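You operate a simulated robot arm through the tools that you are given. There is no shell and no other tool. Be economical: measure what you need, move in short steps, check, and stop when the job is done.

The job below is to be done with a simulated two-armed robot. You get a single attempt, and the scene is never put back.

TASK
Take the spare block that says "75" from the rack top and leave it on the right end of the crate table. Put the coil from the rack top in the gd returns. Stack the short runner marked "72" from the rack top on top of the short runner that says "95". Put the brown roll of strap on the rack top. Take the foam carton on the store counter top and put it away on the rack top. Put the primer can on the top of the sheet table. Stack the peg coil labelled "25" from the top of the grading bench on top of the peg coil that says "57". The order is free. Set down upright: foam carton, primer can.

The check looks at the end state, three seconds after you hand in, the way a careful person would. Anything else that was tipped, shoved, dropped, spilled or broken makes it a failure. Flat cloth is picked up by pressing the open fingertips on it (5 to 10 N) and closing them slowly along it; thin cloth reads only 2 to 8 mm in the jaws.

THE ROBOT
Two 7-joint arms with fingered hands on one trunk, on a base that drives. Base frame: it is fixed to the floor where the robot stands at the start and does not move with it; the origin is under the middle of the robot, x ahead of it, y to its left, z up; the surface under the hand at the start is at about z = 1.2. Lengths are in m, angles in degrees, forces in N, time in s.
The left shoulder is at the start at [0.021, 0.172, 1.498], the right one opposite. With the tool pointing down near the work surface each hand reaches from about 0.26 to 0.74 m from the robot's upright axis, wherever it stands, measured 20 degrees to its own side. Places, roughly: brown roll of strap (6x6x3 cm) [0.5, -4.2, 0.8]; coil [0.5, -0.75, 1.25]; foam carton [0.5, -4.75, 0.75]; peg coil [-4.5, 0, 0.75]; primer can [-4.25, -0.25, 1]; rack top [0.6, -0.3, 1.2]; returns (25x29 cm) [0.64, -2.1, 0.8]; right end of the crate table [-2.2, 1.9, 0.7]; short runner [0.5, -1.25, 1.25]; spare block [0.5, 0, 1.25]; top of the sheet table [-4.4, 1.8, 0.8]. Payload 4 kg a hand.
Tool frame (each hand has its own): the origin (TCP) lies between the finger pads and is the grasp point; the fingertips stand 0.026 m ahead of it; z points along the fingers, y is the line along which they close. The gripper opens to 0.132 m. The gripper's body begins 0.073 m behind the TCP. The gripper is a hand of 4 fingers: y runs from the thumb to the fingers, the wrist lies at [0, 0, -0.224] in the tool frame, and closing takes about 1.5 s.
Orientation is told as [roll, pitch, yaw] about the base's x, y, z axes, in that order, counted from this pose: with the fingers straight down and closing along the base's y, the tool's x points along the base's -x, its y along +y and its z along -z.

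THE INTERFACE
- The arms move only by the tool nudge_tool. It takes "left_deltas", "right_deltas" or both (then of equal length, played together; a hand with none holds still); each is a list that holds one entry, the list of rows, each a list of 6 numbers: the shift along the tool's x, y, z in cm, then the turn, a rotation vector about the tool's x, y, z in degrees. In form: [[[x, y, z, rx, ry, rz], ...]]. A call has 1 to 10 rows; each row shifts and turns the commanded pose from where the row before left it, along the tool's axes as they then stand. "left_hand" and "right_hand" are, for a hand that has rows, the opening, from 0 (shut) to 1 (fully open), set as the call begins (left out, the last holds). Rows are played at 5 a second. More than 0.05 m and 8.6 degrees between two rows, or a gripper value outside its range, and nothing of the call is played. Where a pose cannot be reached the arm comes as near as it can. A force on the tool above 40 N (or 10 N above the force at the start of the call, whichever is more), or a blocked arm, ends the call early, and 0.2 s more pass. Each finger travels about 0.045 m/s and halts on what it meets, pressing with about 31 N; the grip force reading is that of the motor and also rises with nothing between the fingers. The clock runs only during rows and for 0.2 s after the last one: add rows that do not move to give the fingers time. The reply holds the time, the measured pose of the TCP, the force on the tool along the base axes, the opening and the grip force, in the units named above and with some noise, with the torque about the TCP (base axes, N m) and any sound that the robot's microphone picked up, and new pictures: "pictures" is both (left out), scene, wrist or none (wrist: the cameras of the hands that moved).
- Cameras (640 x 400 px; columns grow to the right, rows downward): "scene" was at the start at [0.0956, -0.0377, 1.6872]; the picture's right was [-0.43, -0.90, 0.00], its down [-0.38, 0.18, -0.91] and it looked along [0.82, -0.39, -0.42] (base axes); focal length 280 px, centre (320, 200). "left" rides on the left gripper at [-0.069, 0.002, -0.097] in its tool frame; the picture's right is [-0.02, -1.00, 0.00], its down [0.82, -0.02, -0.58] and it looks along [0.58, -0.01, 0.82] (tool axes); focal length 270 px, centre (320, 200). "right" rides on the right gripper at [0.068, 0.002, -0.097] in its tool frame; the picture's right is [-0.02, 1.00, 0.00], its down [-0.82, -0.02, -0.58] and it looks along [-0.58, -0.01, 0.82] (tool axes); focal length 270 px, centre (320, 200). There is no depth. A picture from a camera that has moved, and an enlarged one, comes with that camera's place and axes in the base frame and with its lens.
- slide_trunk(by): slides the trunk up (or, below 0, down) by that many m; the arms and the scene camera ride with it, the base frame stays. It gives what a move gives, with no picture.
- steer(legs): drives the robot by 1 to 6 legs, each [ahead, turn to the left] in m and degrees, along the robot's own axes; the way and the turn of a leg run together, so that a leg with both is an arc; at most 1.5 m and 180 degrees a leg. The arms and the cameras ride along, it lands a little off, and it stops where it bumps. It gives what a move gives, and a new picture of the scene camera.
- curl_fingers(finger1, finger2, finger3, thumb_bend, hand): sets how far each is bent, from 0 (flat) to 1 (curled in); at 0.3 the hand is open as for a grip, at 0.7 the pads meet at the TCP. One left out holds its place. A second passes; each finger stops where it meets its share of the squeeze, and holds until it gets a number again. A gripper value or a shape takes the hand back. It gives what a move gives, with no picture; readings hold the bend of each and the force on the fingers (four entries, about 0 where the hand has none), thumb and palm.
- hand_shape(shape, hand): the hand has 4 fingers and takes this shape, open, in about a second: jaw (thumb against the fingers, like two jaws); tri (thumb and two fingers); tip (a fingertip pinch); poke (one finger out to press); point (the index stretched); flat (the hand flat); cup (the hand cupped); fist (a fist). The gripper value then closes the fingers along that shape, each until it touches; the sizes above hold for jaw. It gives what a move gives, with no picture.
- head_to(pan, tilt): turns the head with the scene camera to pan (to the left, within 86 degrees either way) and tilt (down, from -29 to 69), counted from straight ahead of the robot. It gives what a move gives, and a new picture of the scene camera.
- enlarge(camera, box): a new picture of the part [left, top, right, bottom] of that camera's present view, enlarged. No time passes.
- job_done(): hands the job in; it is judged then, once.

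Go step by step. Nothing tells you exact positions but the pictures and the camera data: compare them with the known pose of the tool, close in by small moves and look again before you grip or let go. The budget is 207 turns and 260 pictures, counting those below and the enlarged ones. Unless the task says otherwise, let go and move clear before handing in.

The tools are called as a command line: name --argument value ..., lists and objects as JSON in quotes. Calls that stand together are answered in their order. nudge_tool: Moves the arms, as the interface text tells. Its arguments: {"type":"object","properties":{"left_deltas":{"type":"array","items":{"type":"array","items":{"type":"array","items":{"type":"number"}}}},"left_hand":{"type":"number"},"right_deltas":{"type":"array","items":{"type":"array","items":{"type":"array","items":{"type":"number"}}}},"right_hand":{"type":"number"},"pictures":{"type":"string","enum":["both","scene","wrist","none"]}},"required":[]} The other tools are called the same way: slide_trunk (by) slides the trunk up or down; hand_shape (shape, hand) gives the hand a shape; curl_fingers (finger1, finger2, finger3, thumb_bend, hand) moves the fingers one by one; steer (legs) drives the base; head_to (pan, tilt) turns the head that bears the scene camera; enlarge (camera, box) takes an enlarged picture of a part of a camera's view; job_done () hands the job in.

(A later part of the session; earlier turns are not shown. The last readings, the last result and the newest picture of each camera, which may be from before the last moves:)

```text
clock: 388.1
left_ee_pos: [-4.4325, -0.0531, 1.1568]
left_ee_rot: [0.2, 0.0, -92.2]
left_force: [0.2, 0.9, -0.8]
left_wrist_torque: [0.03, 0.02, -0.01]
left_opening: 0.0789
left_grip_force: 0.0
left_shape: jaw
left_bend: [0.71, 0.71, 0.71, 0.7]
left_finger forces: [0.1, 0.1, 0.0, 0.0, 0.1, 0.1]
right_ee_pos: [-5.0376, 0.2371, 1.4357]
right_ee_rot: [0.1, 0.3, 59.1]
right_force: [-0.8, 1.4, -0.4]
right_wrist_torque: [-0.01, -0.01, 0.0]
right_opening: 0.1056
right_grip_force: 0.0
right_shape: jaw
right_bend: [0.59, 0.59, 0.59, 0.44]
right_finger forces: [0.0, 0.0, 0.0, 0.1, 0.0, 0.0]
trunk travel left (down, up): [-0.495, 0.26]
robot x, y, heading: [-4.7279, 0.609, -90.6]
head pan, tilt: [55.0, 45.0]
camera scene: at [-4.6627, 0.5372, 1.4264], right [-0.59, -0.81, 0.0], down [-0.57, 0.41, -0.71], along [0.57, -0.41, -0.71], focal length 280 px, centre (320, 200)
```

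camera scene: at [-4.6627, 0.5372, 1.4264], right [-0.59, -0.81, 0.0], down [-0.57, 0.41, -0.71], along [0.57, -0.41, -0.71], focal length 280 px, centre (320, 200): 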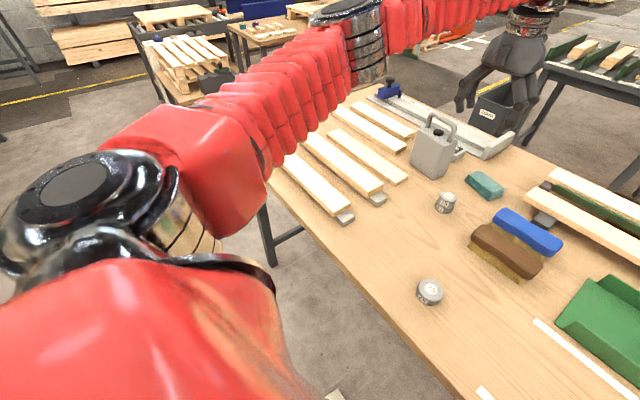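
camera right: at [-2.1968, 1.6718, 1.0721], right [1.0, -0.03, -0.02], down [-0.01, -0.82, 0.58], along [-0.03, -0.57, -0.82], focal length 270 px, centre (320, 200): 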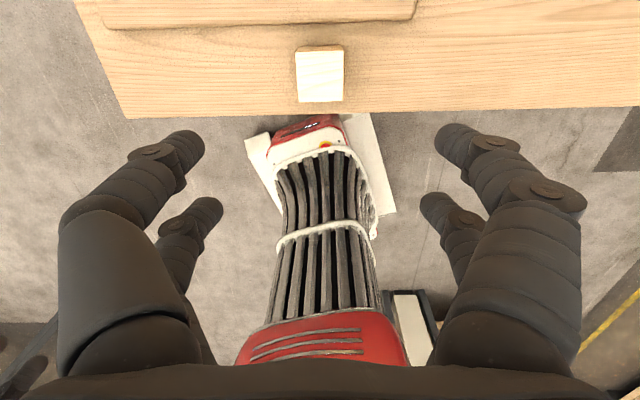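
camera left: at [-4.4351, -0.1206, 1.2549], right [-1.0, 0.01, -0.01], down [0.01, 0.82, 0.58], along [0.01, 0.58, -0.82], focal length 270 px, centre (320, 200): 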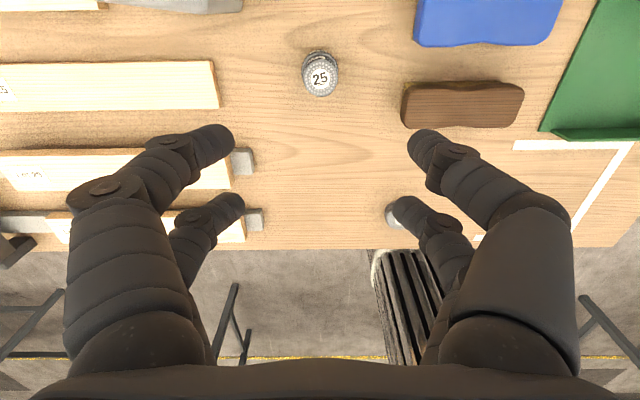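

The elbow is well above the bench. I turn left slightly and edge forward toward the can.

steer --legs '[[0, 25], [0.22, 0]]'

head_to --pan 5 --tilt 45

```text
clock: 391.2
left_ee_pos: [-4.0912, -0.067, 1.1551]
left_ee_rot: [0.2, 0.1, -67.3]
left_force: [0.6, -0.8, -0.1]
left_wrist_torque: [0.01, 0.06, 0.0]
left_opening: 0.0792
left_grip_force: 0.0
left_shape: jaw
left_bend: [0.71, 0.71, 0.71, 0.7]
left_finger forces: [0.0, 0.0, 0.1, 0.0, 0.1, 0.1]
right_ee_pos: [-4.764, -0.0579, 1.4349]
right_ee_rot: [0.2, 0.3, 83.8]
right_force: [0.2, -0.1, 0.8]
right_wrist_torque: [0.04, 0.04, 0.03]
right_opening: 0.1057
right_grip_force: 0.0
right_shape: jaw
right_bend: [0.59, 0.59, 0.59, 0.44]
right_finger forces: [0.0, 0.1, 0.1, 0.0, 0.1, 0.1]
trunk travel left (down, up): [-0.495, 0.26]
robot x, y, heading: [-4.6537, 0.3988, -66.1]
head pan, tilt: [55.0, 45.0]
camera scene: at [-4.5602, 0.366, 1.4262], right [-0.19, -0.98, 0.0], down [-0.7, 0.14, -0.71], along [0.69, -0.14, -0.71], focal length 280 px, centre (320, 200)
```

scene: 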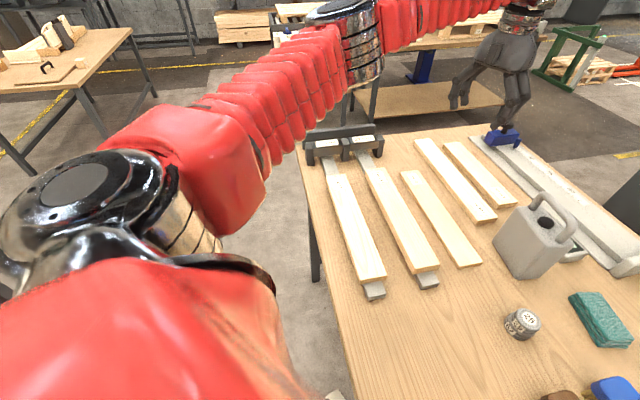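

```text
clock: 392.4
left_ee_pos: [-4.0958, -0.0673, 1.157]
left_ee_rot: [0.3, 0.0, -67.3]
left_force: [-0.2, 0.6, 0.3]
left_wrist_torque: [-0.01, -0.01, -0.02]
left_opening: 0.079
left_grip_force: 0.1
left_shape: jaw
left_bend: [0.71, 0.71, 0.71, 0.7]
left_finger forces: [0.1, 0.0, 0.0, 0.1, 0.0, 0.0]
right_ee_pos: [-4.7658, -0.0572, 1.4353]
right_ee_rot: [0.1, 0.2, 83.8]
right_force: [-0.2, 0.2, -0.5]
right_wrist_torque: [-0.01, 0.01, -0.01]
right_opening: 0.1057
right_grip_force: 0.1
right_shape: jaw
right_bend: [0.59, 0.59, 0.59, 0.44]
right_finger forces: [0.1, 0.1, 0.0, 0.0, 0.0, 0.1]
trunk travel left (down, up): [-0.495, 0.26]
robot x, y, heading: [-4.6518, 0.4012, -66.2]
head pan, tilt: [5.0, 45.0]
camera scene: at [-4.6038, 0.3101, 1.4263], right [-0.88, -0.48, 0.0], down [-0.34, 0.62, -0.71], along [0.34, -0.62, -0.71], focal length 280 px, centre (320, 200)
```

scene: 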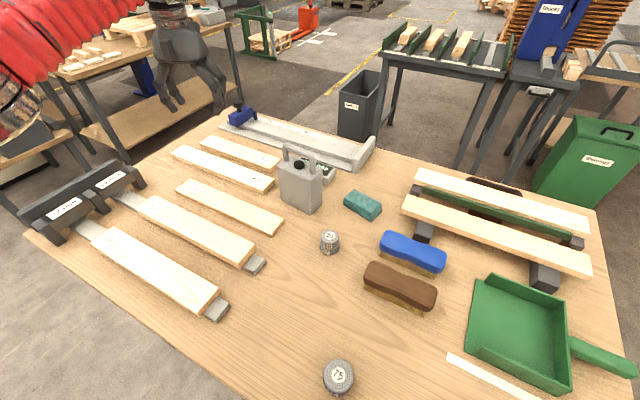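

I turn the left hand so that it closes across the handle bar, and move over the can.

nudge_tool --left_deltas '[[[0, 0, -2, 0, 0, -8.43], [0, 0, 0, 0, 0, -8.43], [0, 0, 0, 0, 0, -8.43], [0, 0, 0, 0, 0, -8.43], [0, 0, 0, 0, 0, -8.43], [0, 0, 0, 0, 0, -8.43], [0, 0, 0, 0, 0, -8.43], [0, 0, 0, 0, 0, 0]]]' --left_hand 0.7 --pictures "none"

nudge_tool --left_deltas '[[[3.48, -2.33, 0, 0, 0, 0], [3.48, -2.33, 0, 0, 0, 0], [3.48, -2.33, 0, 0, 0, 0], [3.48, -2.33, 0, 0, 0, 0], [3.48, -2.33, 0, 0, 0, 0], [0, 0, 0, 0, 0, 0]]]' --pictures "both"

```text
clock: 394.2
left_ee_pos: [-4.094, -0.0669, 1.1773]
left_ee_rot: [0.3, -0.2, -8.3]
left_force: [0.2, 0.0, -0.4]
left_wrist_torque: [0.01, -0.02, -0.01]
left_opening: 0.0922
left_grip_force: 0.1
left_shape: jaw
left_bend: [0.68, 0.68, 0.68, 0.58]
left_finger forces: [0.0, 0.1, 0.1, 0.1, 0.0, 0.0]
right_ee_pos: [-4.7663, -0.0585, 1.4343]
right_ee_rot: [0.1, 0.4, 83.8]
right_force: [0.4, -0.3, 0.4]
right_wrist_torque: [0.01, 0.01, -0.01]
right_opening: 0.1054
right_grip_force: 0.1
right_shape: jaw
right_bend: [0.59, 0.59, 0.59, 0.44]
right_finger forces: [0.0, 0.0, 0.1, 0.0, 0.1, 0.0]
trunk travel left (down, up): [-0.495, 0.26]
robot x, y, heading: [-4.6494, 0.4005, -66.3]
head pan, tilt: [5.0, 45.0]
```

```text
clock: 395.6
left_ee_pos: [-4.2823, -0.1568, 1.1764]
left_ee_rot: [0.3, -0.2, -8.3]
left_force: [-0.1, 0.3, 0.0]
left_wrist_torque: [-0.01, 0.07, -0.02]
left_opening: 0.0921
left_grip_force: 0.0
left_shape: jaw
left_bend: [0.68, 0.68, 0.68, 0.58]
left_finger forces: [0.0, 0.1, 0.0, 0.0, 0.0, 0.0]
right_ee_pos: [-4.7649, -0.058, 1.4345]
right_ee_rot: [0.1, 0.3, 83.8]
right_force: [0.0, 0.1, -0.1]
right_wrist_torque: [-0.03, 0.03, -0.04]
right_opening: 0.1056
right_grip_force: 0.1
right_shape: jaw
right_bend: [0.59, 0.59, 0.59, 0.44]
right_finger forces: [0.0, 0.0, 0.0, 0.1, 0.0, 0.0]
trunk travel left (down, up): [-0.495, 0.26]
robot x, y, heading: [-4.6531, 0.4017, -66.1]
head pan, tilt: [5.0, 45.0]
camera scene: at [-4.6027, 0.3106, 1.4263], right [-0.88, -0.48, 0.0], down [-0.34, 0.62, -0.71], along [0.34, -0.62, -0.71], focal length 280 px, centre (320, 200)
camera left: at [-4.2155, -0.1655, 1.2729], right [-0.12, -0.99, 0.0], down [-0.81, 0.09, 0.58], along [-0.57, 0.07, -0.82], focal length 270 px, centre (320, 200)
```

scene: 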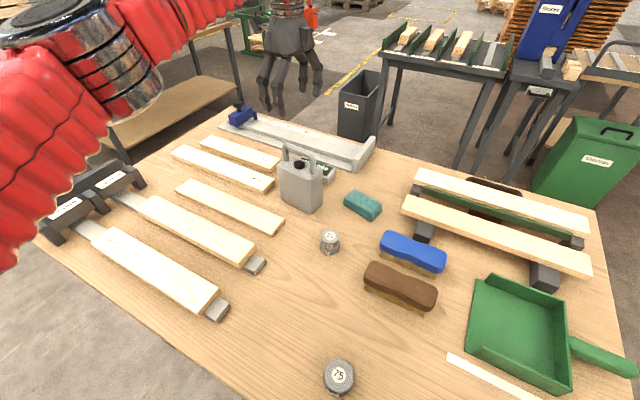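
left: 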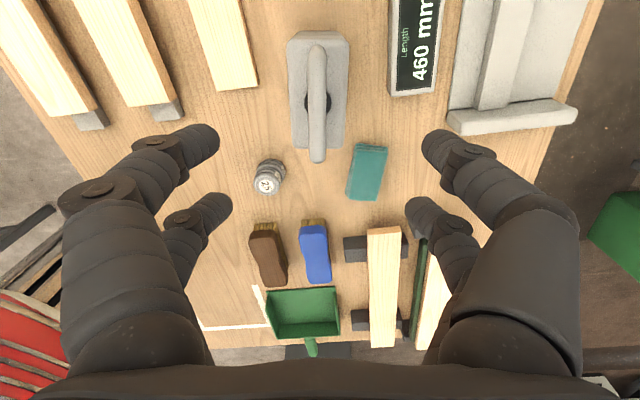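

Perfectly aligned with the handle. I descend around it.

nudge_tool --left_deltas '[[[0, 0, 4, 0, 0, 0], [0, 0, 4, 0, 0, 0], [0, 0, 4, 0, 0, 0], [0, 0, 2, 0, 0, 0], [0, 0, 0, 0, 0, 0]]]' --pictures "both"

```text
clock: 396.8
left_ee_pos: [-4.283, -0.1569, 1.0349]
left_ee_rot: [0.3, -0.2, -8.2]
left_force: [0.6, 0.3, 0.0]
left_wrist_torque: [0.02, 0.01, 0.02]
left_opening: 0.0921
left_grip_force: 0.0
left_shape: jaw
left_bend: [0.68, 0.68, 0.68, 0.58]
left_finger forces: [0.0, 0.0, 0.1, 0.1, 0.0, 0.0]
right_ee_pos: [-4.7661, -0.0579, 1.4337]
right_ee_rot: [0.1, 0.2, 83.8]
right_force: [0.9, -1.0, 0.0]
right_wrist_torque: [0.03, 0.0, 0.0]
right_opening: 0.1055
right_grip_force: 0.0
right_shape: jaw
right_bend: [0.59, 0.59, 0.59, 0.44]
right_finger forces: [0.0, 0.0, 0.1, 0.1, 0.0, 0.1]
trunk travel left (down, up): [-0.495, 0.26]
robot x, y, heading: [-4.6542, 0.3995, -66.2]
head pan, tilt: [5.0, 45.0]
camera scene: at [-4.604, 0.3102, 1.4264], right [-0.88, -0.48, 0.0], down [-0.34, 0.62, -0.71], along [0.34, -0.62, -0.71], focal length 280 px, centre (320, 200)
camera left: at [-4.2165, -0.165, 1.1329], right [-0.12, -0.99, 0.0], down [-0.81, 0.1, 0.57], along [-0.57, 0.07, -0.82], focal length 270 px, centre (320, 200)
```

scene: 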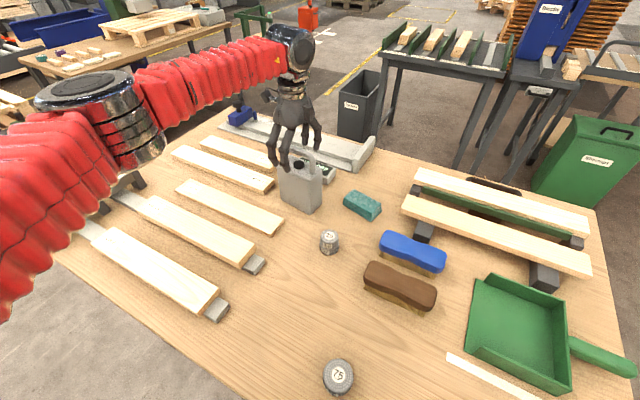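
left: 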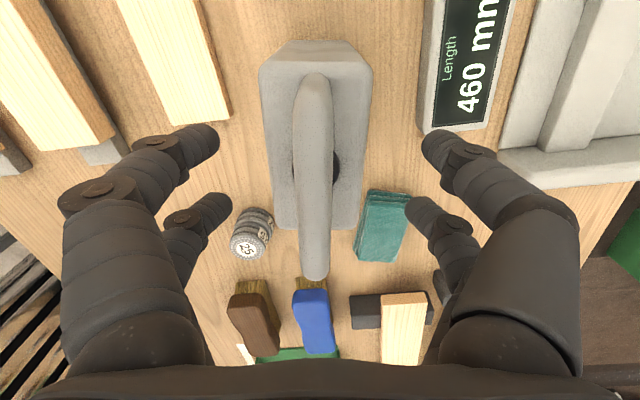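

nudge_tool --left_deltas '[[[0, 0, 0.6, 0, 0, 0], [0, 0, 0, 0, 0, 0], [0, 0, 0, 0, 0, 0], [0, 0, 0, 0, 0, 0], [0, 0, 0, 0, 0, 0], [0, 0, 0, 0, 0, 0], [0, 0, 0, 0, 0, 0], [0, 0, 0, 0, 0, 0]]]' --left_hand 0 --pictures "wrist"

```text
clock: 398.6
left_ee_pos: [-4.2832, -0.1569, 1.031]
left_ee_rot: [0.3, -0.1, -8.2]
left_force: [0.4, -0.5, 0.1]
left_wrist_torque: [0.02, 0.0, 0.01]
left_opening: 0.0002
left_grip_force: 31.5
left_shape: jaw
left_bend: [0.62, 0.63, 0.63, 0.7]
left_finger forces: [0.0, 0.1, 0.1, 0.0, 0.0, 0.1]
right_ee_pos: [-4.7663, -0.0577, 1.4353]
right_ee_rot: [0.1, 0.3, 83.9]
right_force: [1.2, -0.1, -0.6]
right_wrist_torque: [-0.03, 0.0, 0.03]
right_opening: 0.1057
right_grip_force: 0.1
right_shape: jaw
right_bend: [0.59, 0.59, 0.59, 0.44]
right_finger forces: [0.1, 0.0, 0.0, 0.0, 0.0, 0.0]
trunk travel left (down, up): [-0.495, 0.26]
robot x, y, heading: [-4.651, 0.4053, -66.1]
head pan, tilt: [5.0, 45.0]
camera left: at [-4.2163, -0.1655, 1.127], right [-0.12, -0.99, 0.0], down [-0.81, 0.1, 0.57], along [-0.57, 0.07, -0.82], focal length 270 px, centre (320, 200)
```

left: 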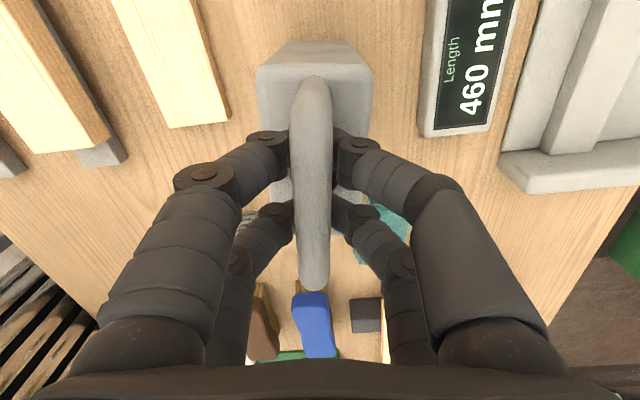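

The fingers closed beneath the bar. I reopen, go up 1.4 cm and close again.

nudge_tool --left_deltas '[[[0, 0, 0, 0, 0, 0], [0, 0, 0, 0, 0, 0], [0, 0, 0, 0, 0, 0], [0, 0, -1.4, 0, 0, 0], [0, 0, 0, 0, 0, 0]]]' --left_hand 0.5 --pictures "none"

nudge_tool --left_deltas '[[[0, 0, 0, 0, 0, 0], [0, 0, 0, 0, 0, 0], [0, 0, 0, 0, 0, 0], [0, 0, 0, 0, 0, 0], [0, 0, 0, 0, 0, 0], [0, 0, 0, 0, 0, 0]]]' --left_hand 0 --pictures "wrist"

```text
clock: 399.8
left_ee_pos: [-4.2829, -0.1569, 1.0429]
left_ee_rot: [0.3, -0.2, -8.3]
left_force: [-0.3, 0.6, 0.2]
left_wrist_torque: [0.0, 0.03, 0.03]
left_opening: 0.0655
left_grip_force: 0.0
left_shape: jaw
left_bend: [0.73, 0.73, 0.73, 0.7]
left_finger forces: [0.0, 0.1, 0.0, 0.1, 0.0, 0.0]
right_ee_pos: [-4.7659, -0.0589, 1.4346]
right_ee_rot: [0.0, 0.3, 83.8]
right_force: [-0.3, 1.0, -0.3]
right_wrist_torque: [0.01, 0.0, 0.01]
right_opening: 0.1054
right_grip_force: 0.1
right_shape: jaw
right_bend: [0.59, 0.59, 0.59, 0.44]
right_finger forces: [0.0, 0.0, 0.0, 0.0, 0.1, 0.0]
trunk travel left (down, up): [-0.495, 0.26]
robot x, y, heading: [-4.6521, 0.4007, -66.3]
head pan, tilt: [5.0, 45.0]
```

```text
clock: 401.2
left_ee_pos: [-4.283, -0.1567, 1.0436]
left_ee_rot: [0.4, -0.2, -8.3]
left_force: [0.1, 0.9, -6.6]
left_wrist_torque: [-0.04, -0.05, -0.04]
left_opening: 0.0015
left_grip_force: 31.4
left_shape: jaw
left_bend: [0.73, 0.73, 0.72, 0.73]
left_finger forces: [0.1, 0.0, 0.0, 0.0, 0.1, 0.1]
right_ee_pos: [-4.7655, -0.0598, 1.435]
right_ee_rot: [0.2, 0.2, 83.8]
right_force: [0.3, -0.8, 0.3]
right_wrist_torque: [-0.02, 0.02, 0.0]
right_opening: 0.1057
right_grip_force: 0.1
right_shape: jaw
right_bend: [0.59, 0.59, 0.59, 0.44]
right_finger forces: [0.1, 0.0, 0.1, 0.1, 0.1, 0.0]
trunk travel left (down, up): [-0.495, 0.26]
robot x, y, heading: [-4.6531, 0.4001, -66.2]
head pan, tilt: [5.0, 45.0]
camera left: at [-4.2157, -0.1662, 1.14], right [-0.12, -0.99, -0.01], down [-0.81, 0.09, 0.57], along [-0.57, 0.07, -0.82], focal length 270 px, centre (320, 200)
```

left: 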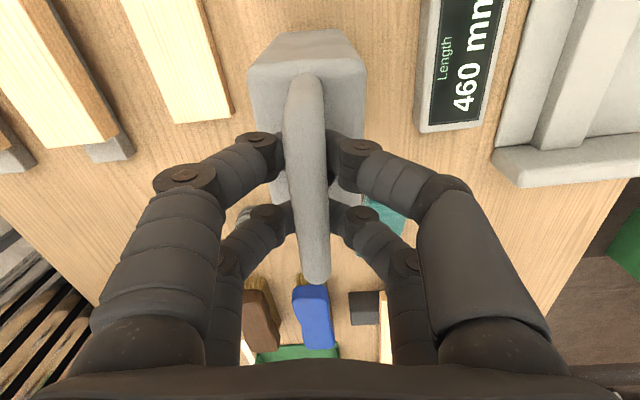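

nudge_tool --left_deltas '[[[0, 0, 0, 0, 0, 0], [0, 0, 0, 0, 0, 0], [0, 0, 0, 0, 0, 0], [0, 0, -1.3, 0, 0, 0], [0, 0, 0, 0, 0, 0]]]' --left_hand 0.5 --pictures "none"

nudge_tool --left_deltas '[[[0, 0, 0, 0, 0, 0], [0, 0, 0, 0, 0, 0], [0, 0, 0, 0, 0, 0], [0, 0, 0, 0, 0, 0], [0, 0, 0, 0, 0, 0], [0, 0, 0, 0, 0, 0]]]' --left_hand 0 --pictures "wrist"

```text
clock: 402.4
left_ee_pos: [-4.2822, -0.1589, 1.0576]
left_ee_rot: [0.4, -0.2, -8.3]
left_force: [0.5, 0.0, -0.5]
left_wrist_torque: [0.0, 0.02, 0.03]
left_opening: 0.0655
left_grip_force: 0.1
left_shape: jaw
left_bend: [0.73, 0.73, 0.73, 0.7]
left_finger forces: [0.0, 0.1, 0.1, 0.1, 0.0, 0.0]
right_ee_pos: [-4.766, -0.0584, 1.4334]
right_ee_rot: [0.1, 0.4, 83.7]
right_force: [-0.1, 0.0, 0.1]
right_wrist_torque: [-0.01, 0.01, 0.03]
right_opening: 0.1056
right_grip_force: 0.0
right_shape: jaw
right_bend: [0.59, 0.59, 0.59, 0.44]
right_finger forces: [0.1, 0.0, 0.0, 0.0, 0.1, 0.0]
trunk travel left (down, up): [-0.495, 0.26]
robot x, y, heading: [-4.6558, 0.4014, -66.4]
head pan, tilt: [5.0, 45.0]
```

```text
clock: 403.8
left_ee_pos: [-4.2837, -0.1579, 1.0553]
left_ee_rot: [0.2, -0.1, -8.2]
left_force: [-0.1, 0.8, 0.4]
left_wrist_torque: [0.02, -0.02, 0.03]
left_opening: 0.0056
left_grip_force: 31.0
left_shape: jaw
left_bend: [0.73, 0.73, 0.7, 0.7]
left_finger forces: [27.7, 27.9, 27.2, 0.0, 27.8, 0.0]
right_ee_pos: [-4.7667, -0.0597, 1.4338]
right_ee_rot: [0.1, 0.2, 83.8]
right_force: [0.9, 0.1, -0.1]
right_wrist_torque: [-0.02, -0.01, 0.03]
right_opening: 0.1055
right_grip_force: 0.2
right_shape: jaw
right_bend: [0.59, 0.59, 0.59, 0.44]
right_finger forces: [0.1, 0.1, 0.0, 0.1, 0.0, 0.0]
trunk travel left (down, up): [-0.495, 0.26]
robot x, y, heading: [-4.6507, 0.3989, -66.3]
head pan, tilt: [5.0, 45.0]
camera left: at [-4.2161, -0.166, 1.1531], right [-0.12, -0.99, -0.01], down [-0.81, 0.09, 0.57], along [-0.57, 0.07, -0.82], focal length 270 px, centre (320, 200)
```

left: 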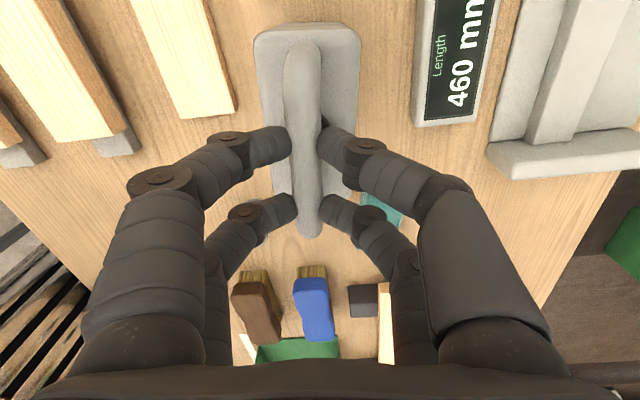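

Now it grips the bar with ~28 N. Test-lift.

nudge_tool --left_deltas '[[[0, 0, -1, 0, 0, 0], [0, 0, -2, 0, 0, 0], [0, 0, -2, 0, 0, 0], [0, 0, 0, 0, 0, 0]]]' --pictures "both"

```text
clock: 404.8
left_ee_pos: [-4.283, -0.1587, 1.1063]
left_ee_rot: [0.3, -0.2, -8.3]
left_force: [0.3, 0.0, -7.4]
left_wrist_torque: [-0.05, 0.04, 0.01]
left_opening: 0.0055
left_grip_force: 31.4
left_shape: jaw
left_bend: [0.73, 0.73, 0.7, 0.7]
left_finger forces: [27.3, 28.0, 27.2, 0.0, 28.2, 0.1]
right_ee_pos: [-4.7658, -0.0585, 1.4339]
right_ee_rot: [0.1, 0.2, 83.8]
right_force: [0.1, -0.6, -0.3]
right_wrist_torque: [0.03, 0.02, 0.01]
right_opening: 0.1057
right_grip_force: 0.1
right_shape: jaw
right_bend: [0.59, 0.59, 0.59, 0.44]
right_finger forces: [0.0, 0.0, 0.0, 0.0, 0.1, 0.0]
trunk travel left (down, up): [-0.495, 0.26]
robot x, y, heading: [-4.6514, 0.4021, -66.3]
head pan, tilt: [5.0, 45.0]
camera scene: at [-4.6033, 0.3093, 1.4262], right [-0.88, -0.48, 0.0], down [-0.34, 0.62, -0.71], along [0.34, -0.62, -0.71], focal length 280 px, centre (320, 200)
camera left: at [-4.216, -0.1673, 1.2032], right [-0.12, -0.99, -0.01], down [-0.81, 0.1, 0.57], along [-0.57, 0.07, -0.82], focal length 270 px, centre (320, 200)
```

scene: 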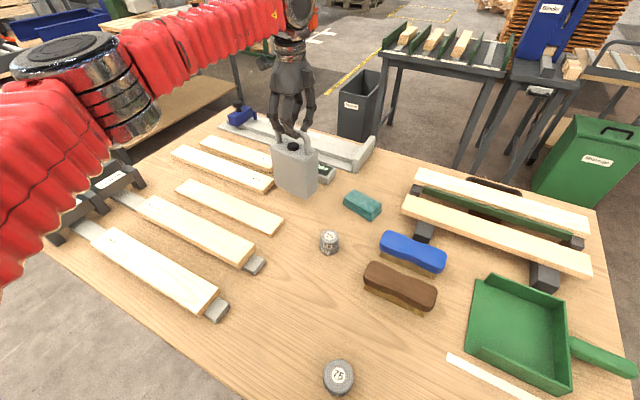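
left: 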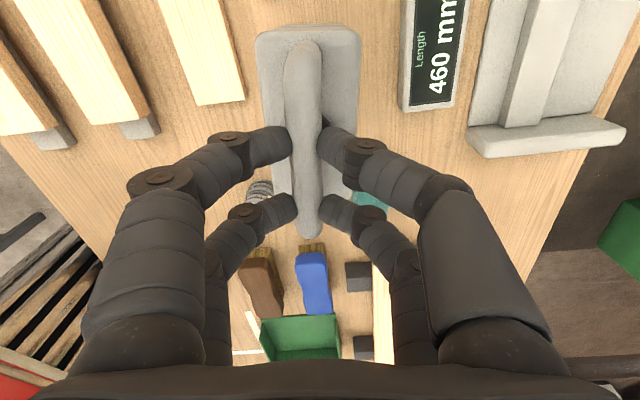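

The can hangs upright in the grip. I lift it, raise the trunk, and turn around to the sheet table.

nudge_tool --left_deltas '[[[0, 0, -4, 0, 0, 0], [0, 0, -4, 0, 0, 0], [0, 0, 0, 0, 0, 0]]]' --pictures "none"

slide_trunk --by 0.25

steer --legs '[[0, -44], [-0.22, 0], [0, -80], [0, -80]]'

```text
clock: 405.6
left_ee_pos: [-4.2838, -0.1596, 1.1859]
left_ee_rot: [0.4, -0.2, -8.4]
left_force: [-0.4, -0.4, -8.1]
left_wrist_torque: [-0.08, 0.08, 0.0]
left_opening: 0.0053
left_grip_force: 30.4
left_shape: jaw
left_bend: [0.73, 0.73, 0.7, 0.7]
left_finger forces: [27.4, 28.0, 27.4, 0.0, 28.3, 0.1]
right_ee_pos: [-4.7638, -0.0581, 1.4344]
right_ee_rot: [0.1, 0.2, 83.8]
right_force: [0.4, -0.4, -0.1]
right_wrist_torque: [-0.01, 0.01, 0.02]
right_opening: 0.106
right_grip_force: 0.1
right_shape: jaw
right_bend: [0.59, 0.59, 0.59, 0.44]
right_finger forces: [0.0, 0.0, 0.0, 0.0, 0.0, 0.0]
trunk travel left (down, up): [-0.495, 0.26]
robot x, y, heading: [-4.6514, 0.4038, -66.1]
head pan, tilt: [5.0, 45.0]
```

```text
clock: 408.2
left_ee_pos: [-4.2839, -0.1582, 1.4356]
left_ee_rot: [0.2, -0.2, -8.3]
left_force: [-0.8, -1.3, -7.0]
left_wrist_torque: [-0.04, -0.01, 0.01]
left_opening: 0.0054
left_grip_force: 30.7
left_shape: jaw
left_bend: [0.73, 0.73, 0.7, 0.7]
left_finger forces: [27.4, 28.1, 27.2, 0.0, 28.0, 0.1]
right_ee_pos: [-4.7657, -0.0603, 1.6842]
right_ee_rot: [0.1, 0.3, 83.8]
right_force: [0.3, 0.1, -0.3]
right_wrist_torque: [0.0, 0.0, -0.02]
right_opening: 0.1057
right_grip_force: 0.1
right_shape: jaw
right_bend: [0.59, 0.59, 0.59, 0.44]
right_finger forces: [0.0, 0.0, 0.0, 0.0, 0.0, 0.1]
trunk travel left (down, up): [-0.745, 0.01]
robot x, y, heading: [-4.6546, 0.4027, -66.5]
head pan, tilt: [5.0, 45.0]
```

```text
clock: 410.4
left_ee_pos: [-4.6728, -0.2709, 1.4345]
left_ee_rot: [0.4, -0.1, -43.6]
left_force: [-0.4, 0.9, -7.3]
left_wrist_torque: [0.03, 0.1, 0.01]
left_opening: 0.0049
left_grip_force: 30.8
left_shape: jaw
left_bend: [0.73, 0.73, 0.7, 0.69]
left_finger forces: [27.8, 29.0, 28.6, 0.1, 28.4, 0.0]
right_ee_pos: [-5.0075, 0.0887, 1.6845]
right_ee_rot: [0.4, 0.4, 48.5]
right_force: [0.9, 0.7, 0.5]
right_wrist_torque: [0.02, -0.01, 0.01]
right_opening: 0.1058
right_grip_force: 0.0
right_shape: jaw
right_bend: [0.59, 0.59, 0.59, 0.44]
right_finger forces: [0.1, 0.0, 0.0, 0.0, 0.0, 0.0]
trunk travel left (down, up): [-0.745, 0.01]
robot x, y, heading: [-4.6141, 0.3967, -101.8]
head pan, tilt: [5.0, 45.0]
stopped in leg 1: the robot was blocked; the commanded pose is now the measured one
camera scene: at [-4.6247, 0.3015, 1.6766], right [-0.99, 0.12, 0.0], down [0.08, 0.7, -0.71], along [-0.08, -0.7, -0.71], focal length 280 px, centre (320, 200)
```

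scene: 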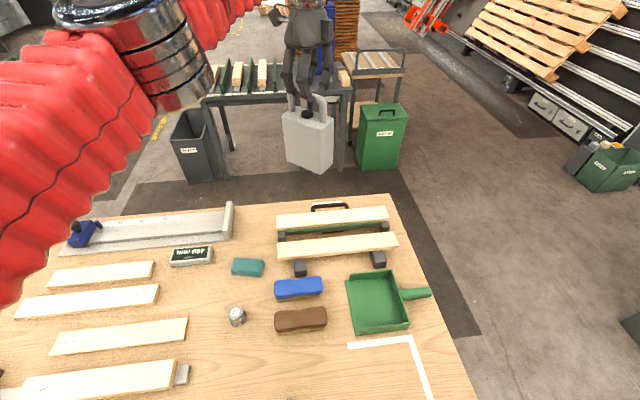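

steer --legs '[[-0.25, 0], [0, -80], [0, -88]]'

```text
clock: 413.7
left_ee_pos: [-4.8395, 0.0331, 1.4356]
left_ee_rot: [0.4, -0.1, -63.5]
left_force: [-0.4, 0.4, -6.6]
left_wrist_torque: [0.04, 0.07, 0.02]
left_opening: 0.0047
left_grip_force: 31.2
left_shape: jaw
left_bend: [0.73, 0.73, 0.7, 0.69]
left_finger forces: [29.5, 29.0, 29.1, 0.1, 29.4, 0.1]
right_ee_pos: [-5.0329, 0.4864, 1.6856]
right_ee_rot: [0.3, 0.4, 28.7]
right_force: [-0.2, -0.3, -0.4]
right_wrist_torque: [-0.01, 0.0, -0.05]
right_opening: 0.1053
right_grip_force: 0.0
right_shape: jaw
right_bend: [0.59, 0.59, 0.59, 0.44]
right_finger forces: [0.1, 0.1, 0.0, 0.0, 0.1, 0.0]
trunk travel left (down, up): [-0.745, 0.01]
robot x, y, heading: [-4.5478, 0.6314, -121.6]
head pan, tilt: [5.0, 45.0]
stopped in leg 2: the robot was blocked; the commanded pose is now the measured one
camera scene: at [-4.5872, 0.5483, 1.6766], right [-0.89, 0.45, 0.0], down [0.32, 0.63, -0.71], along [-0.32, -0.63, -0.71], focal length 280 px, centre (320, 200)
```

scene: 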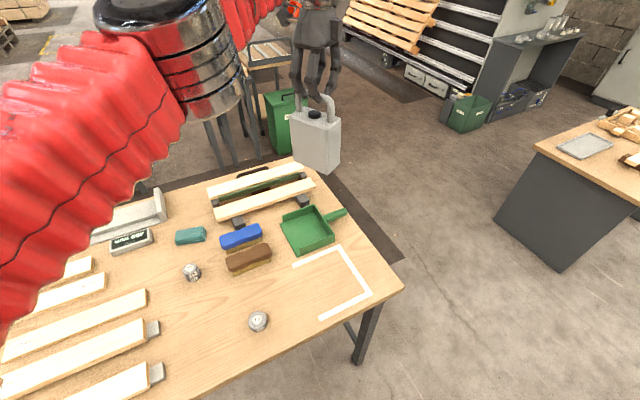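

steer --legs '[[0, 100], [0, 111]]'

```text
clock: 415.8
left_ee_pos: [-4.5818, -0.038, 1.4359]
left_ee_rot: [0.4, -0.1, -40.3]
left_force: [0.4, 0.2, -6.1]
left_wrist_torque: [0.01, -0.03, -0.01]
left_opening: 0.0048
left_grip_force: 30.9
left_shape: jaw
left_bend: [0.73, 0.73, 0.7, 0.69]
left_finger forces: [29.4, 29.7, 29.0, 0.0, 29.9, 0.1]
right_ee_pos: [-4.9404, 0.302, 1.6865]
right_ee_rot: [0.4, 0.2, 51.9]
right_force: [0.7, -0.3, 1.1]
right_wrist_torque: [-0.05, 0.01, -0.01]
right_opening: 0.1054
right_grip_force: 0.0
right_shape: jaw
right_bend: [0.59, 0.59, 0.59, 0.44]
right_finger forces: [0.1, 0.0, 0.0, 0.1, 0.0, 0.0]
trunk travel left (down, up): [-0.745, 0.01]
robot x, y, heading: [-4.5725, 0.6318, -98.3]
head pan, tilt: [5.0, 45.0]
stopped in leg 1: the robot was blocked; the commanded pose is now the measured one
camera scene: at [-4.5741, 0.5384, 1.6767], right [-1.0, 0.05, 0.0], down [0.04, 0.71, -0.71], along [-0.04, -0.71, -0.71], focal length 280 px, centre (320, 200)
```

scene: 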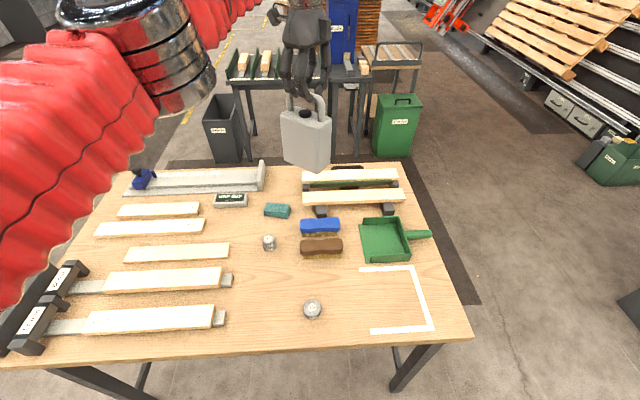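

steer --legs '[[0.14, 0], [0, 50], [0, 50], [0, 35], [0.3, 0]]'

```text
clock: 419.8
left_ee_pos: [-4.0878, 0.0509, 1.4369]
left_ee_rot: [0.5, -0.4, 9.8]
left_force: [0.5, -0.6, -7.3]
left_wrist_torque: [-0.04, -0.04, 0.0]
left_opening: 0.0042
left_grip_force: 31.4
left_shape: jaw
left_bend: [0.73, 0.73, 0.7, 0.7]
left_finger forces: [28.6, 30.1, 29.3, 0.0, 29.6, 0.0]
right_ee_pos: [-4.5791, -0.0032, 1.6854]
right_ee_rot: [0.1, -0.1, 101.7]
right_force: [0.2, -1.5, 0.2]
right_wrist_torque: [0.14, -0.02, -0.03]
right_opening: 0.1056
right_grip_force: 0.0
right_shape: jaw
right_bend: [0.59, 0.59, 0.59, 0.44]
right_finger forces: [0.0, 0.0, 0.1, 0.0, 0.0, 0.0]
trunk travel left (down, up): [-0.745, 0.01]
robot x, y, heading: [-4.6278, 0.4608, -47.8]
head pan, tilt: [5.0, 45.0]
stopped in leg 2: the robot was blocked; the commanded pose is now the measured one
camera scene: at [-4.5608, 0.395, 1.6766], right [-0.68, -0.73, 0.0], down [-0.52, 0.48, -0.71], along [0.52, -0.48, -0.71], focal length 280 px, centre (320, 200)
```

scene: 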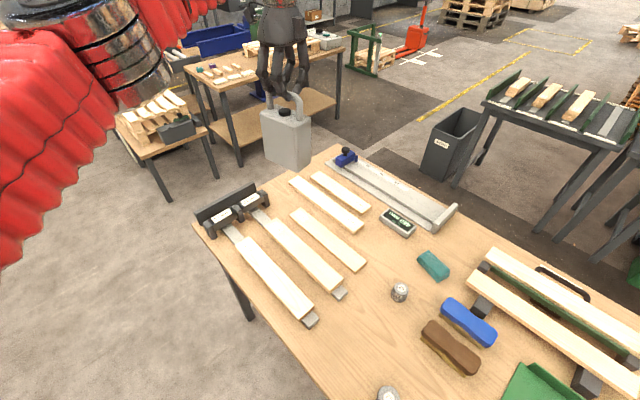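

steer --legs '[[0, -48], [-0.17, 0], [0, -21], [-0.17, 0], [0, -75], [0, -75]]'

```text
clock: 422.5
left_ee_pos: [-4.5286, -0.2139, 1.4326]
left_ee_rot: [0.7, 0.7, -35.4]
left_force: [-3.2, 1.8, -9.6]
left_wrist_torque: [0.17, 0.3, 0.01]
left_opening: 0.0042
left_grip_force: 31.4
left_shape: jaw
left_bend: [0.73, 0.73, 0.7, 0.7]
left_finger forces: [29.3, 28.9, 29.3, 0.0, 29.2, 0.0]
right_ee_pos: [-4.912, 0.089, 1.6883]
right_ee_rot: [0.4, 0.1, 57.1]
right_force: [0.2, -1.3, 0.6]
right_wrist_torque: [0.03, 0.05, 0.01]
right_opening: 0.1057
right_grip_force: 0.0
right_shape: jaw
right_bend: [0.59, 0.59, 0.59, 0.44]
right_finger forces: [0.0, 0.1, 0.1, 0.0, 0.0, 0.0]
trunk travel left (down, up): [-0.745, 0.01]
robot x, y, heading: [-4.5785, 0.4563, -92.7]
head pan, tilt: [5.0, 45.0]
stopped in leg 1: the robot was blocked; the commanded pose is now the measured one
camera scene: at [-4.5719, 0.3595, 1.6764], right [-1.0, -0.04, 0.0], down [-0.03, 0.71, -0.7], along [0.02, -0.7, -0.71], focal length 280 px, centre (320, 200)
```

scene: 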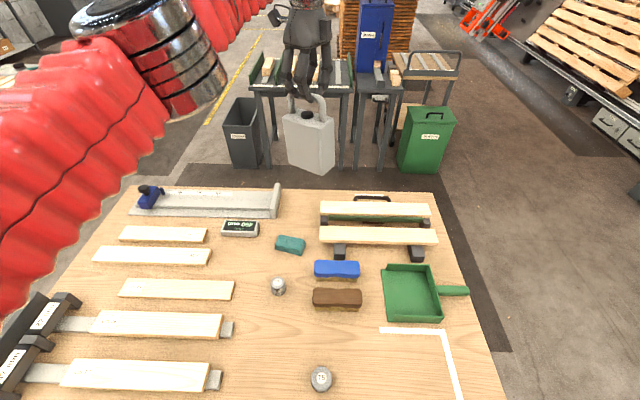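

steer --legs '[[-0.18, 0], [0, -24], [-0.17, 0]]'

steer --legs '[[0, -50], [0, -50], [0, -50]]'

```text
clock: 425.4
left_ee_pos: [-4.7665, 0.0008, 1.4374]
left_ee_rot: [0.4, -0.3, -57.0]
left_force: [-0.5, 0.4, -6.7]
left_wrist_torque: [-0.03, 0.06, 0.01]
left_opening: 0.0042
left_grip_force: 30.8
left_shape: jaw
left_bend: [0.73, 0.73, 0.7, 0.7]
left_finger forces: [29.1, 29.2, 28.8, 0.0, 29.6, 0.0]
right_ee_pos: [-5.0148, 0.4227, 1.6884]
right_ee_rot: [0.5, 0.3, 35.5]
right_force: [-0.4, 0.1, 0.8]
right_wrist_torque: [-0.01, -0.01, -0.01]
right_opening: 0.1055
right_grip_force: 0.1
right_shape: jaw
right_bend: [0.59, 0.59, 0.59, 0.44]
right_finger forces: [0.0, 0.0, 0.0, 0.0, 0.0, 0.0]
trunk travel left (down, up): [-0.745, 0.01]
robot x, y, heading: [-4.5566, 0.6314, -114.6]
head pan, tilt: [5.0, 45.0]
stopped in leg 2: the robot was blocked; the commanded pose is now the measured one
camera scene: at [-4.5815, 0.5431, 1.6767], right [-0.94, 0.33, 0.0], down [0.24, 0.67, -0.71], along [-0.23, -0.67, -0.71], focal length 280 px, centre (320, 200)
```

scene: 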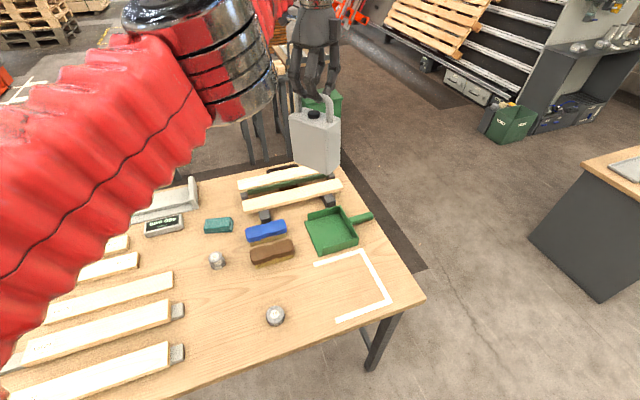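

```text
clock: 427.0
left_ee_pos: [-4.9421, 0.0946, 1.4356]
left_ee_rot: [0.5, -0.3, -74.7]
left_force: [0.3, 0.9, -8.0]
left_wrist_torque: [0.05, 0.07, -0.01]
left_opening: 0.0046
left_grip_force: 31.6
left_shape: jaw
left_bend: [0.73, 0.73, 0.7, 0.7]
left_finger forces: [28.6, 28.8, 28.8, 0.1, 29.2, 0.1]
right_ee_pos: [-5.0516, 0.575, 1.689]
right_ee_rot: [0.5, 0.2, 17.5]
right_force: [0.2, -0.5, 0.1]
right_wrist_torque: [-0.03, -0.03, -0.03]
right_opening: 0.1058
right_grip_force: 0.0
right_shape: jaw
right_bend: [0.59, 0.59, 0.59, 0.44]
right_finger forces: [0.1, 0.1, 0.0, 0.0, 0.1, 0.0]
trunk travel left (down, up): [-0.745, 0.01]
robot x, y, heading: [-4.5353, 0.616, -132.5]
head pan, tilt: [5.0, 45.0]
stopped in leg 1: the robot was blocked; the commanded pose is now the measured one
camera scene: at [-4.5917, 0.5442, 1.6766], right [-0.79, 0.61, 0.0], down [0.43, 0.56, -0.71], along [-0.43, -0.56, -0.71], focal length 280 px, centre (320, 200)
```

scene: 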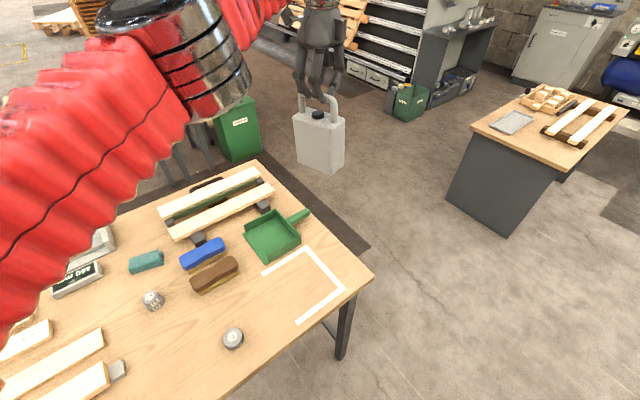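

steer --legs '[[-0.15, 0], [0, -45], [0, -45], [0, -48]]'

```text
clock: 429.4
left_ee_pos: [-4.9371, 0.3035, 1.438]
left_ee_rot: [0.3, -0.7, -87.0]
left_force: [-1.0, 0.9, -7.4]
left_wrist_torque: [0.02, 0.1, -0.01]
left_opening: 0.0041
left_grip_force: 31.2
left_shape: jaw
left_bend: [0.73, 0.73, 0.7, 0.69]
left_finger forces: [29.2, 28.7, 28.8, 0.1, 29.7, 0.1]
right_ee_pos: [-4.9453, 0.7952, 1.6884]
right_ee_rot: [0.4, 0.2, 5.5]
right_force: [-0.4, 0.7, -0.3]
right_wrist_torque: [-0.02, -0.04, 0.01]
right_opening: 0.1056
right_grip_force: 0.0
right_shape: jaw
right_bend: [0.59, 0.59, 0.59, 0.44]
right_finger forces: [0.0, 0.1, 0.0, 0.0, 0.1, 0.1]
trunk travel left (down, up): [-0.745, 0.01]
robot x, y, heading: [-4.4279, 0.7176, -145.0]
head pan, tilt: [5.0, 45.0]
stopped in leg 2: the robot was blocked; the commanded pose is now the measured one
camera scene: at [-4.4972, 0.6612, 1.6767], right [-0.64, 0.77, 0.0], down [0.54, 0.45, -0.71], along [-0.54, -0.46, -0.71], focal length 280 px, centre (320, 200)
```

scene: 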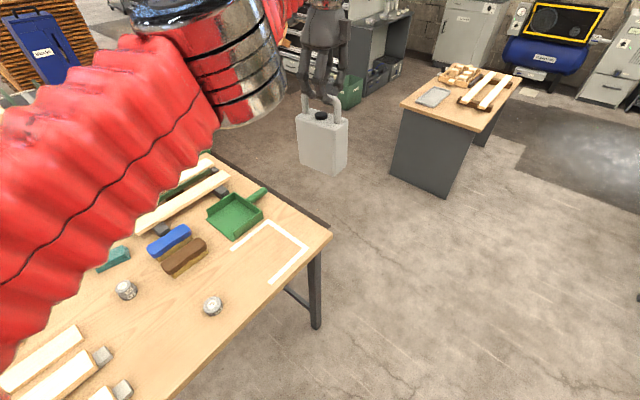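

steer --legs '[[-0.13, 0], [0, -40]]'

```text
clock: 432.3
left_ee_pos: [-4.9651, 0.6704, 1.4201]
left_ee_rot: [5.5, 0.8, -119.2]
left_force: [0.1, -0.2, 0.2]
left_wrist_torque: [0.06, 0.01, 0.03]
left_opening: 0.0028
left_grip_force: 31.1
left_shape: jaw
left_bend: [0.75, 0.75, 0.71, 0.73]
left_finger forces: [0.0, 0.1, 0.1, 0.0, 0.0, 0.0]
right_ee_pos: [-4.7212, 1.1299, 1.6907]
right_ee_rot: [0.6, 0.0, -26.9]
right_force: [1.0, -0.6, -0.2]
right_wrist_torque: [0.02, -0.02, 0.01]
right_opening: 0.1055
right_grip_force: 0.1
right_shape: jaw
right_bend: [0.59, 0.59, 0.59, 0.44]
right_finger forces: [0.0, 0.0, 0.0, 0.1, 0.0, 0.0]
trunk travel left (down, up): [-0.745, 0.01]
robot x, y, heading: [-4.318, 0.7578, -178.0]
head pan, tilt: [5.0, 45.0]
stopped in leg 2: the robot was blocked; the commanded pose is now the measured one
camera scene: at [-4.4117, 0.7466, 1.6767], right [-0.13, 0.99, 0.0], down [0.7, 0.09, -0.71], along [-0.7, -0.09, -0.71], focal length 280 px, centre (320, 200)
```

scene: 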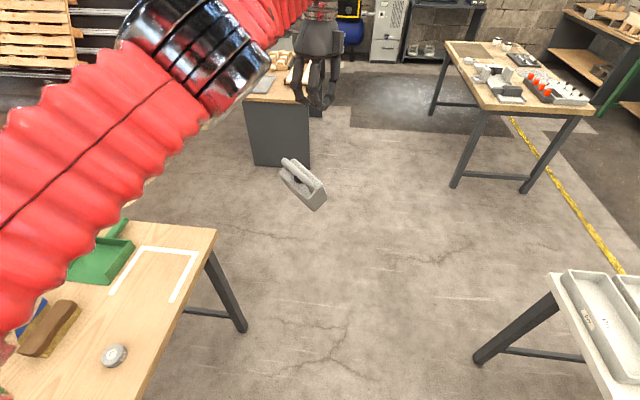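

The can slipped out of the grip during the blocked turn. I look where it lies.

head_to --pan 0 --tilt 55

enlarge --camera "scene" --box '[200, 50, 440, 230]'

```text
clock: 433.0
left_ee_pos: [-4.9625, 0.6741, 1.4206]
left_ee_rot: [5.6, 0.8, -119.2]
left_force: [0.2, 0.7, 0.2]
left_wrist_torque: [0.02, 0.01, 0.0]
left_opening: 0.0027
left_grip_force: 30.8
left_shape: jaw
left_bend: [0.75, 0.75, 0.71, 0.73]
left_finger forces: [0.1, 0.0, 0.0, 0.1, 0.0, 0.0]
right_ee_pos: [-4.72, 1.132, 1.6918]
right_ee_rot: [0.4, 0.1, -26.9]
right_force: [-0.4, 0.1, -0.3]
right_wrist_torque: [0.0, -0.01, -0.02]
right_opening: 0.1057
right_grip_force: 0.0
right_shape: jaw
right_bend: [0.59, 0.59, 0.59, 0.44]
right_finger forces: [0.1, 0.0, 0.0, 0.1, 0.0, 0.0]
trunk travel left (down, up): [-0.745, 0.01]
robot x, y, heading: [-4.3214, 0.7578, -177.8]
head pan, tilt: [0.0, 55.0]
camera scene: at [-4.4018, 0.7569, 1.6633], right [-0.04, 1.0, 0.0], down [0.82, 0.03, -0.57], along [-0.57, -0.02, -0.82], focal length 280 px, centre (320, 200)
```

scene: 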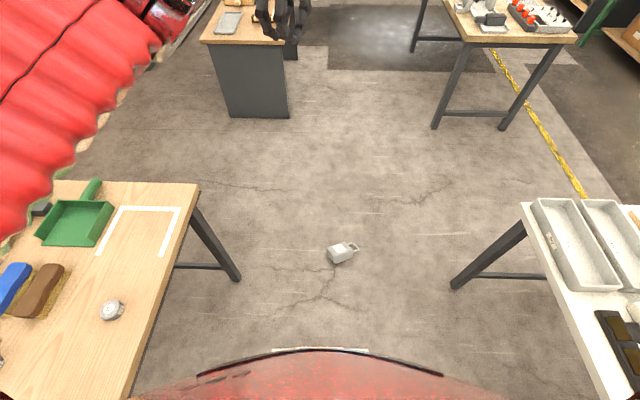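

```text
2.22 times, centred on (320, 140) of scene
camera zoom: at [-4.4018, 0.7569, 1.6633], right [-0.04, 1.0, 0.0], down [0.82, 0.03, -0.57], along [-0.57, -0.02, -0.82], focal length 622 px, centre (320, 333)
```

zoom: 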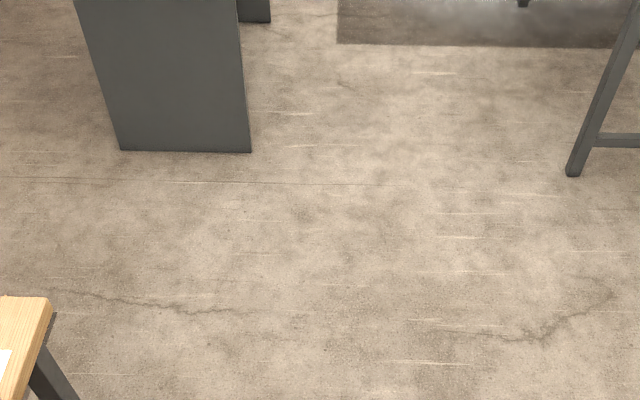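

enlarge --camera "scene" --box '[300, 225, 380, 280]'

```text
7.27 times, centred on (340, 252) of scene
camera zoom: at [-4.4018, 0.7569, 1.6633], right [-0.04, 1.0, 0.0], down [0.82, 0.03, -0.57], along [-0.57, -0.02, -0.82], focal length 2037 px, centre (174, -182)
```

zoom: 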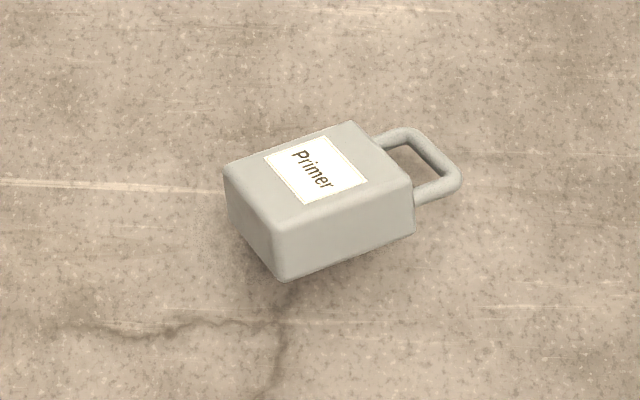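

The primer can lies on the floor just ahead, label up, undamaged. I'll pick it up by the handle. First tuck the arms, then approach it carefully.

nudge_tool --left_deltas '[[[4.5, 0, 0, 0, 0, 0], [4.5, 0, 0, 0, 0, 0], [4.5, 0, 0, 0, 0, 0], [4.5, 0, 0, 0, 0, 0], [0, 0, 0, 0, 0, 0]]]' --right_deltas '[[[0, 0, 0, 0, 0, 8.5], [0, 0, 0, 0, 0, 8.5], [0, 0, 0, 0, 0, 8.5], [0, 0, 0, 0, 0, 8.5], [0, 0, 0, 0, 0, 8.5]]]' --left_hand 0.3 --right_hand 0.6 --pictures "none"

steer --legs '[[0.2, 0], [0, -22], [0.29, 0], [0, 12]]'

```text
clock: 434.2
left_ee_pos: [-4.9271, 0.7681, 1.4313]
left_ee_rot: [5.4, 0.6, -119.0]
left_force: [0.1, 0.1, 0.1]
left_wrist_torque: [-0.02, 0.0, 0.0]
left_opening: 0.0391
left_grip_force: 0.2
left_shape: jaw
left_bend: [0.74, 0.74, 0.74, 0.7]
left_finger forces: [0.0, 0.1, 0.0, 0.0, 0.0, 0.0]
left hand out of reach, approached as far as the arm can: row 1, 2, 3, 4
right_ee_pos: [-4.7204, 1.1298, 1.6912]
right_ee_rot: [0.3, 0.4, -69.7]
right_force: [-0.3, -0.4, 0.6]
right_wrist_torque: [0.01, -0.02, -0.01]
right_opening: 0.0797
right_grip_force: 0.1
right_shape: jaw
right_bend: [0.71, 0.71, 0.71, 0.7]
right_finger forces: [0.0, 0.0, 0.0, 0.0, 0.0, 0.0]
trunk travel left (down, up): [-0.745, 0.01]
robot x, y, heading: [-4.3222, 0.7573, -177.8]
head pan, tilt: [0.0, 55.0]
```

```text
clock: 437.7
left_ee_pos: [-5.0741, 1.007, 1.4572]
left_ee_rot: [3.9, -0.7, -142.0]
left_force: [2.0, -1.0, 0.9]
left_wrist_torque: [0.08, 0.21, 0.0]
left_opening: 0.0395
left_grip_force: 0.1
left_shape: jaw
left_bend: [0.74, 0.73, 0.73, 0.7]
left_finger forces: [0.0, 0.1, 0.0, 0.0, 0.1, 0.1]
right_ee_pos: [-4.7346, 1.2405, 1.7033]
right_ee_rot: [-1.7, 1.0, -91.4]
right_force: [1.4, -0.6, 1.0]
right_wrist_torque: [0.04, 0.16, 0.02]
right_opening: 0.0795
right_grip_force: 0.0
right_shape: jaw
right_bend: [0.71, 0.71, 0.71, 0.7]
right_finger forces: [0.0, 0.0, 0.0, 0.0, 0.0, 0.0]
trunk travel left (down, up): [-0.745, 0.01]
robot x, y, heading: [-4.5577, 0.7472, 158.2]
head pan, tilt: [0.0, 55.0]
stopped in leg 3: the robot was blocked; the commanded pose is now the measured one
camera scene: at [-4.6103, 0.768, 1.6645], right [0.37, 0.93, 0.0], down [0.75, -0.3, -0.59], along [-0.54, 0.22, -0.81], focal length 280 px, centre (320, 200)
```

scene: 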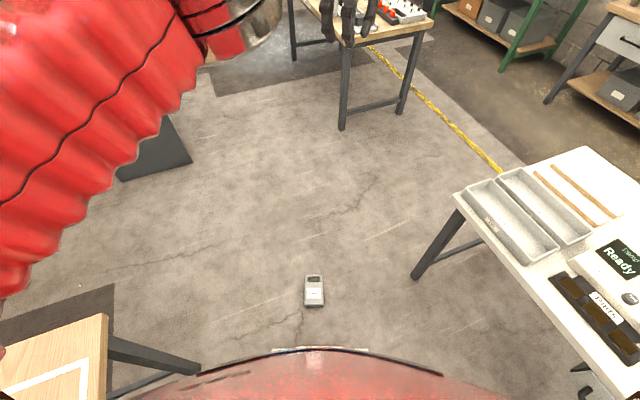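

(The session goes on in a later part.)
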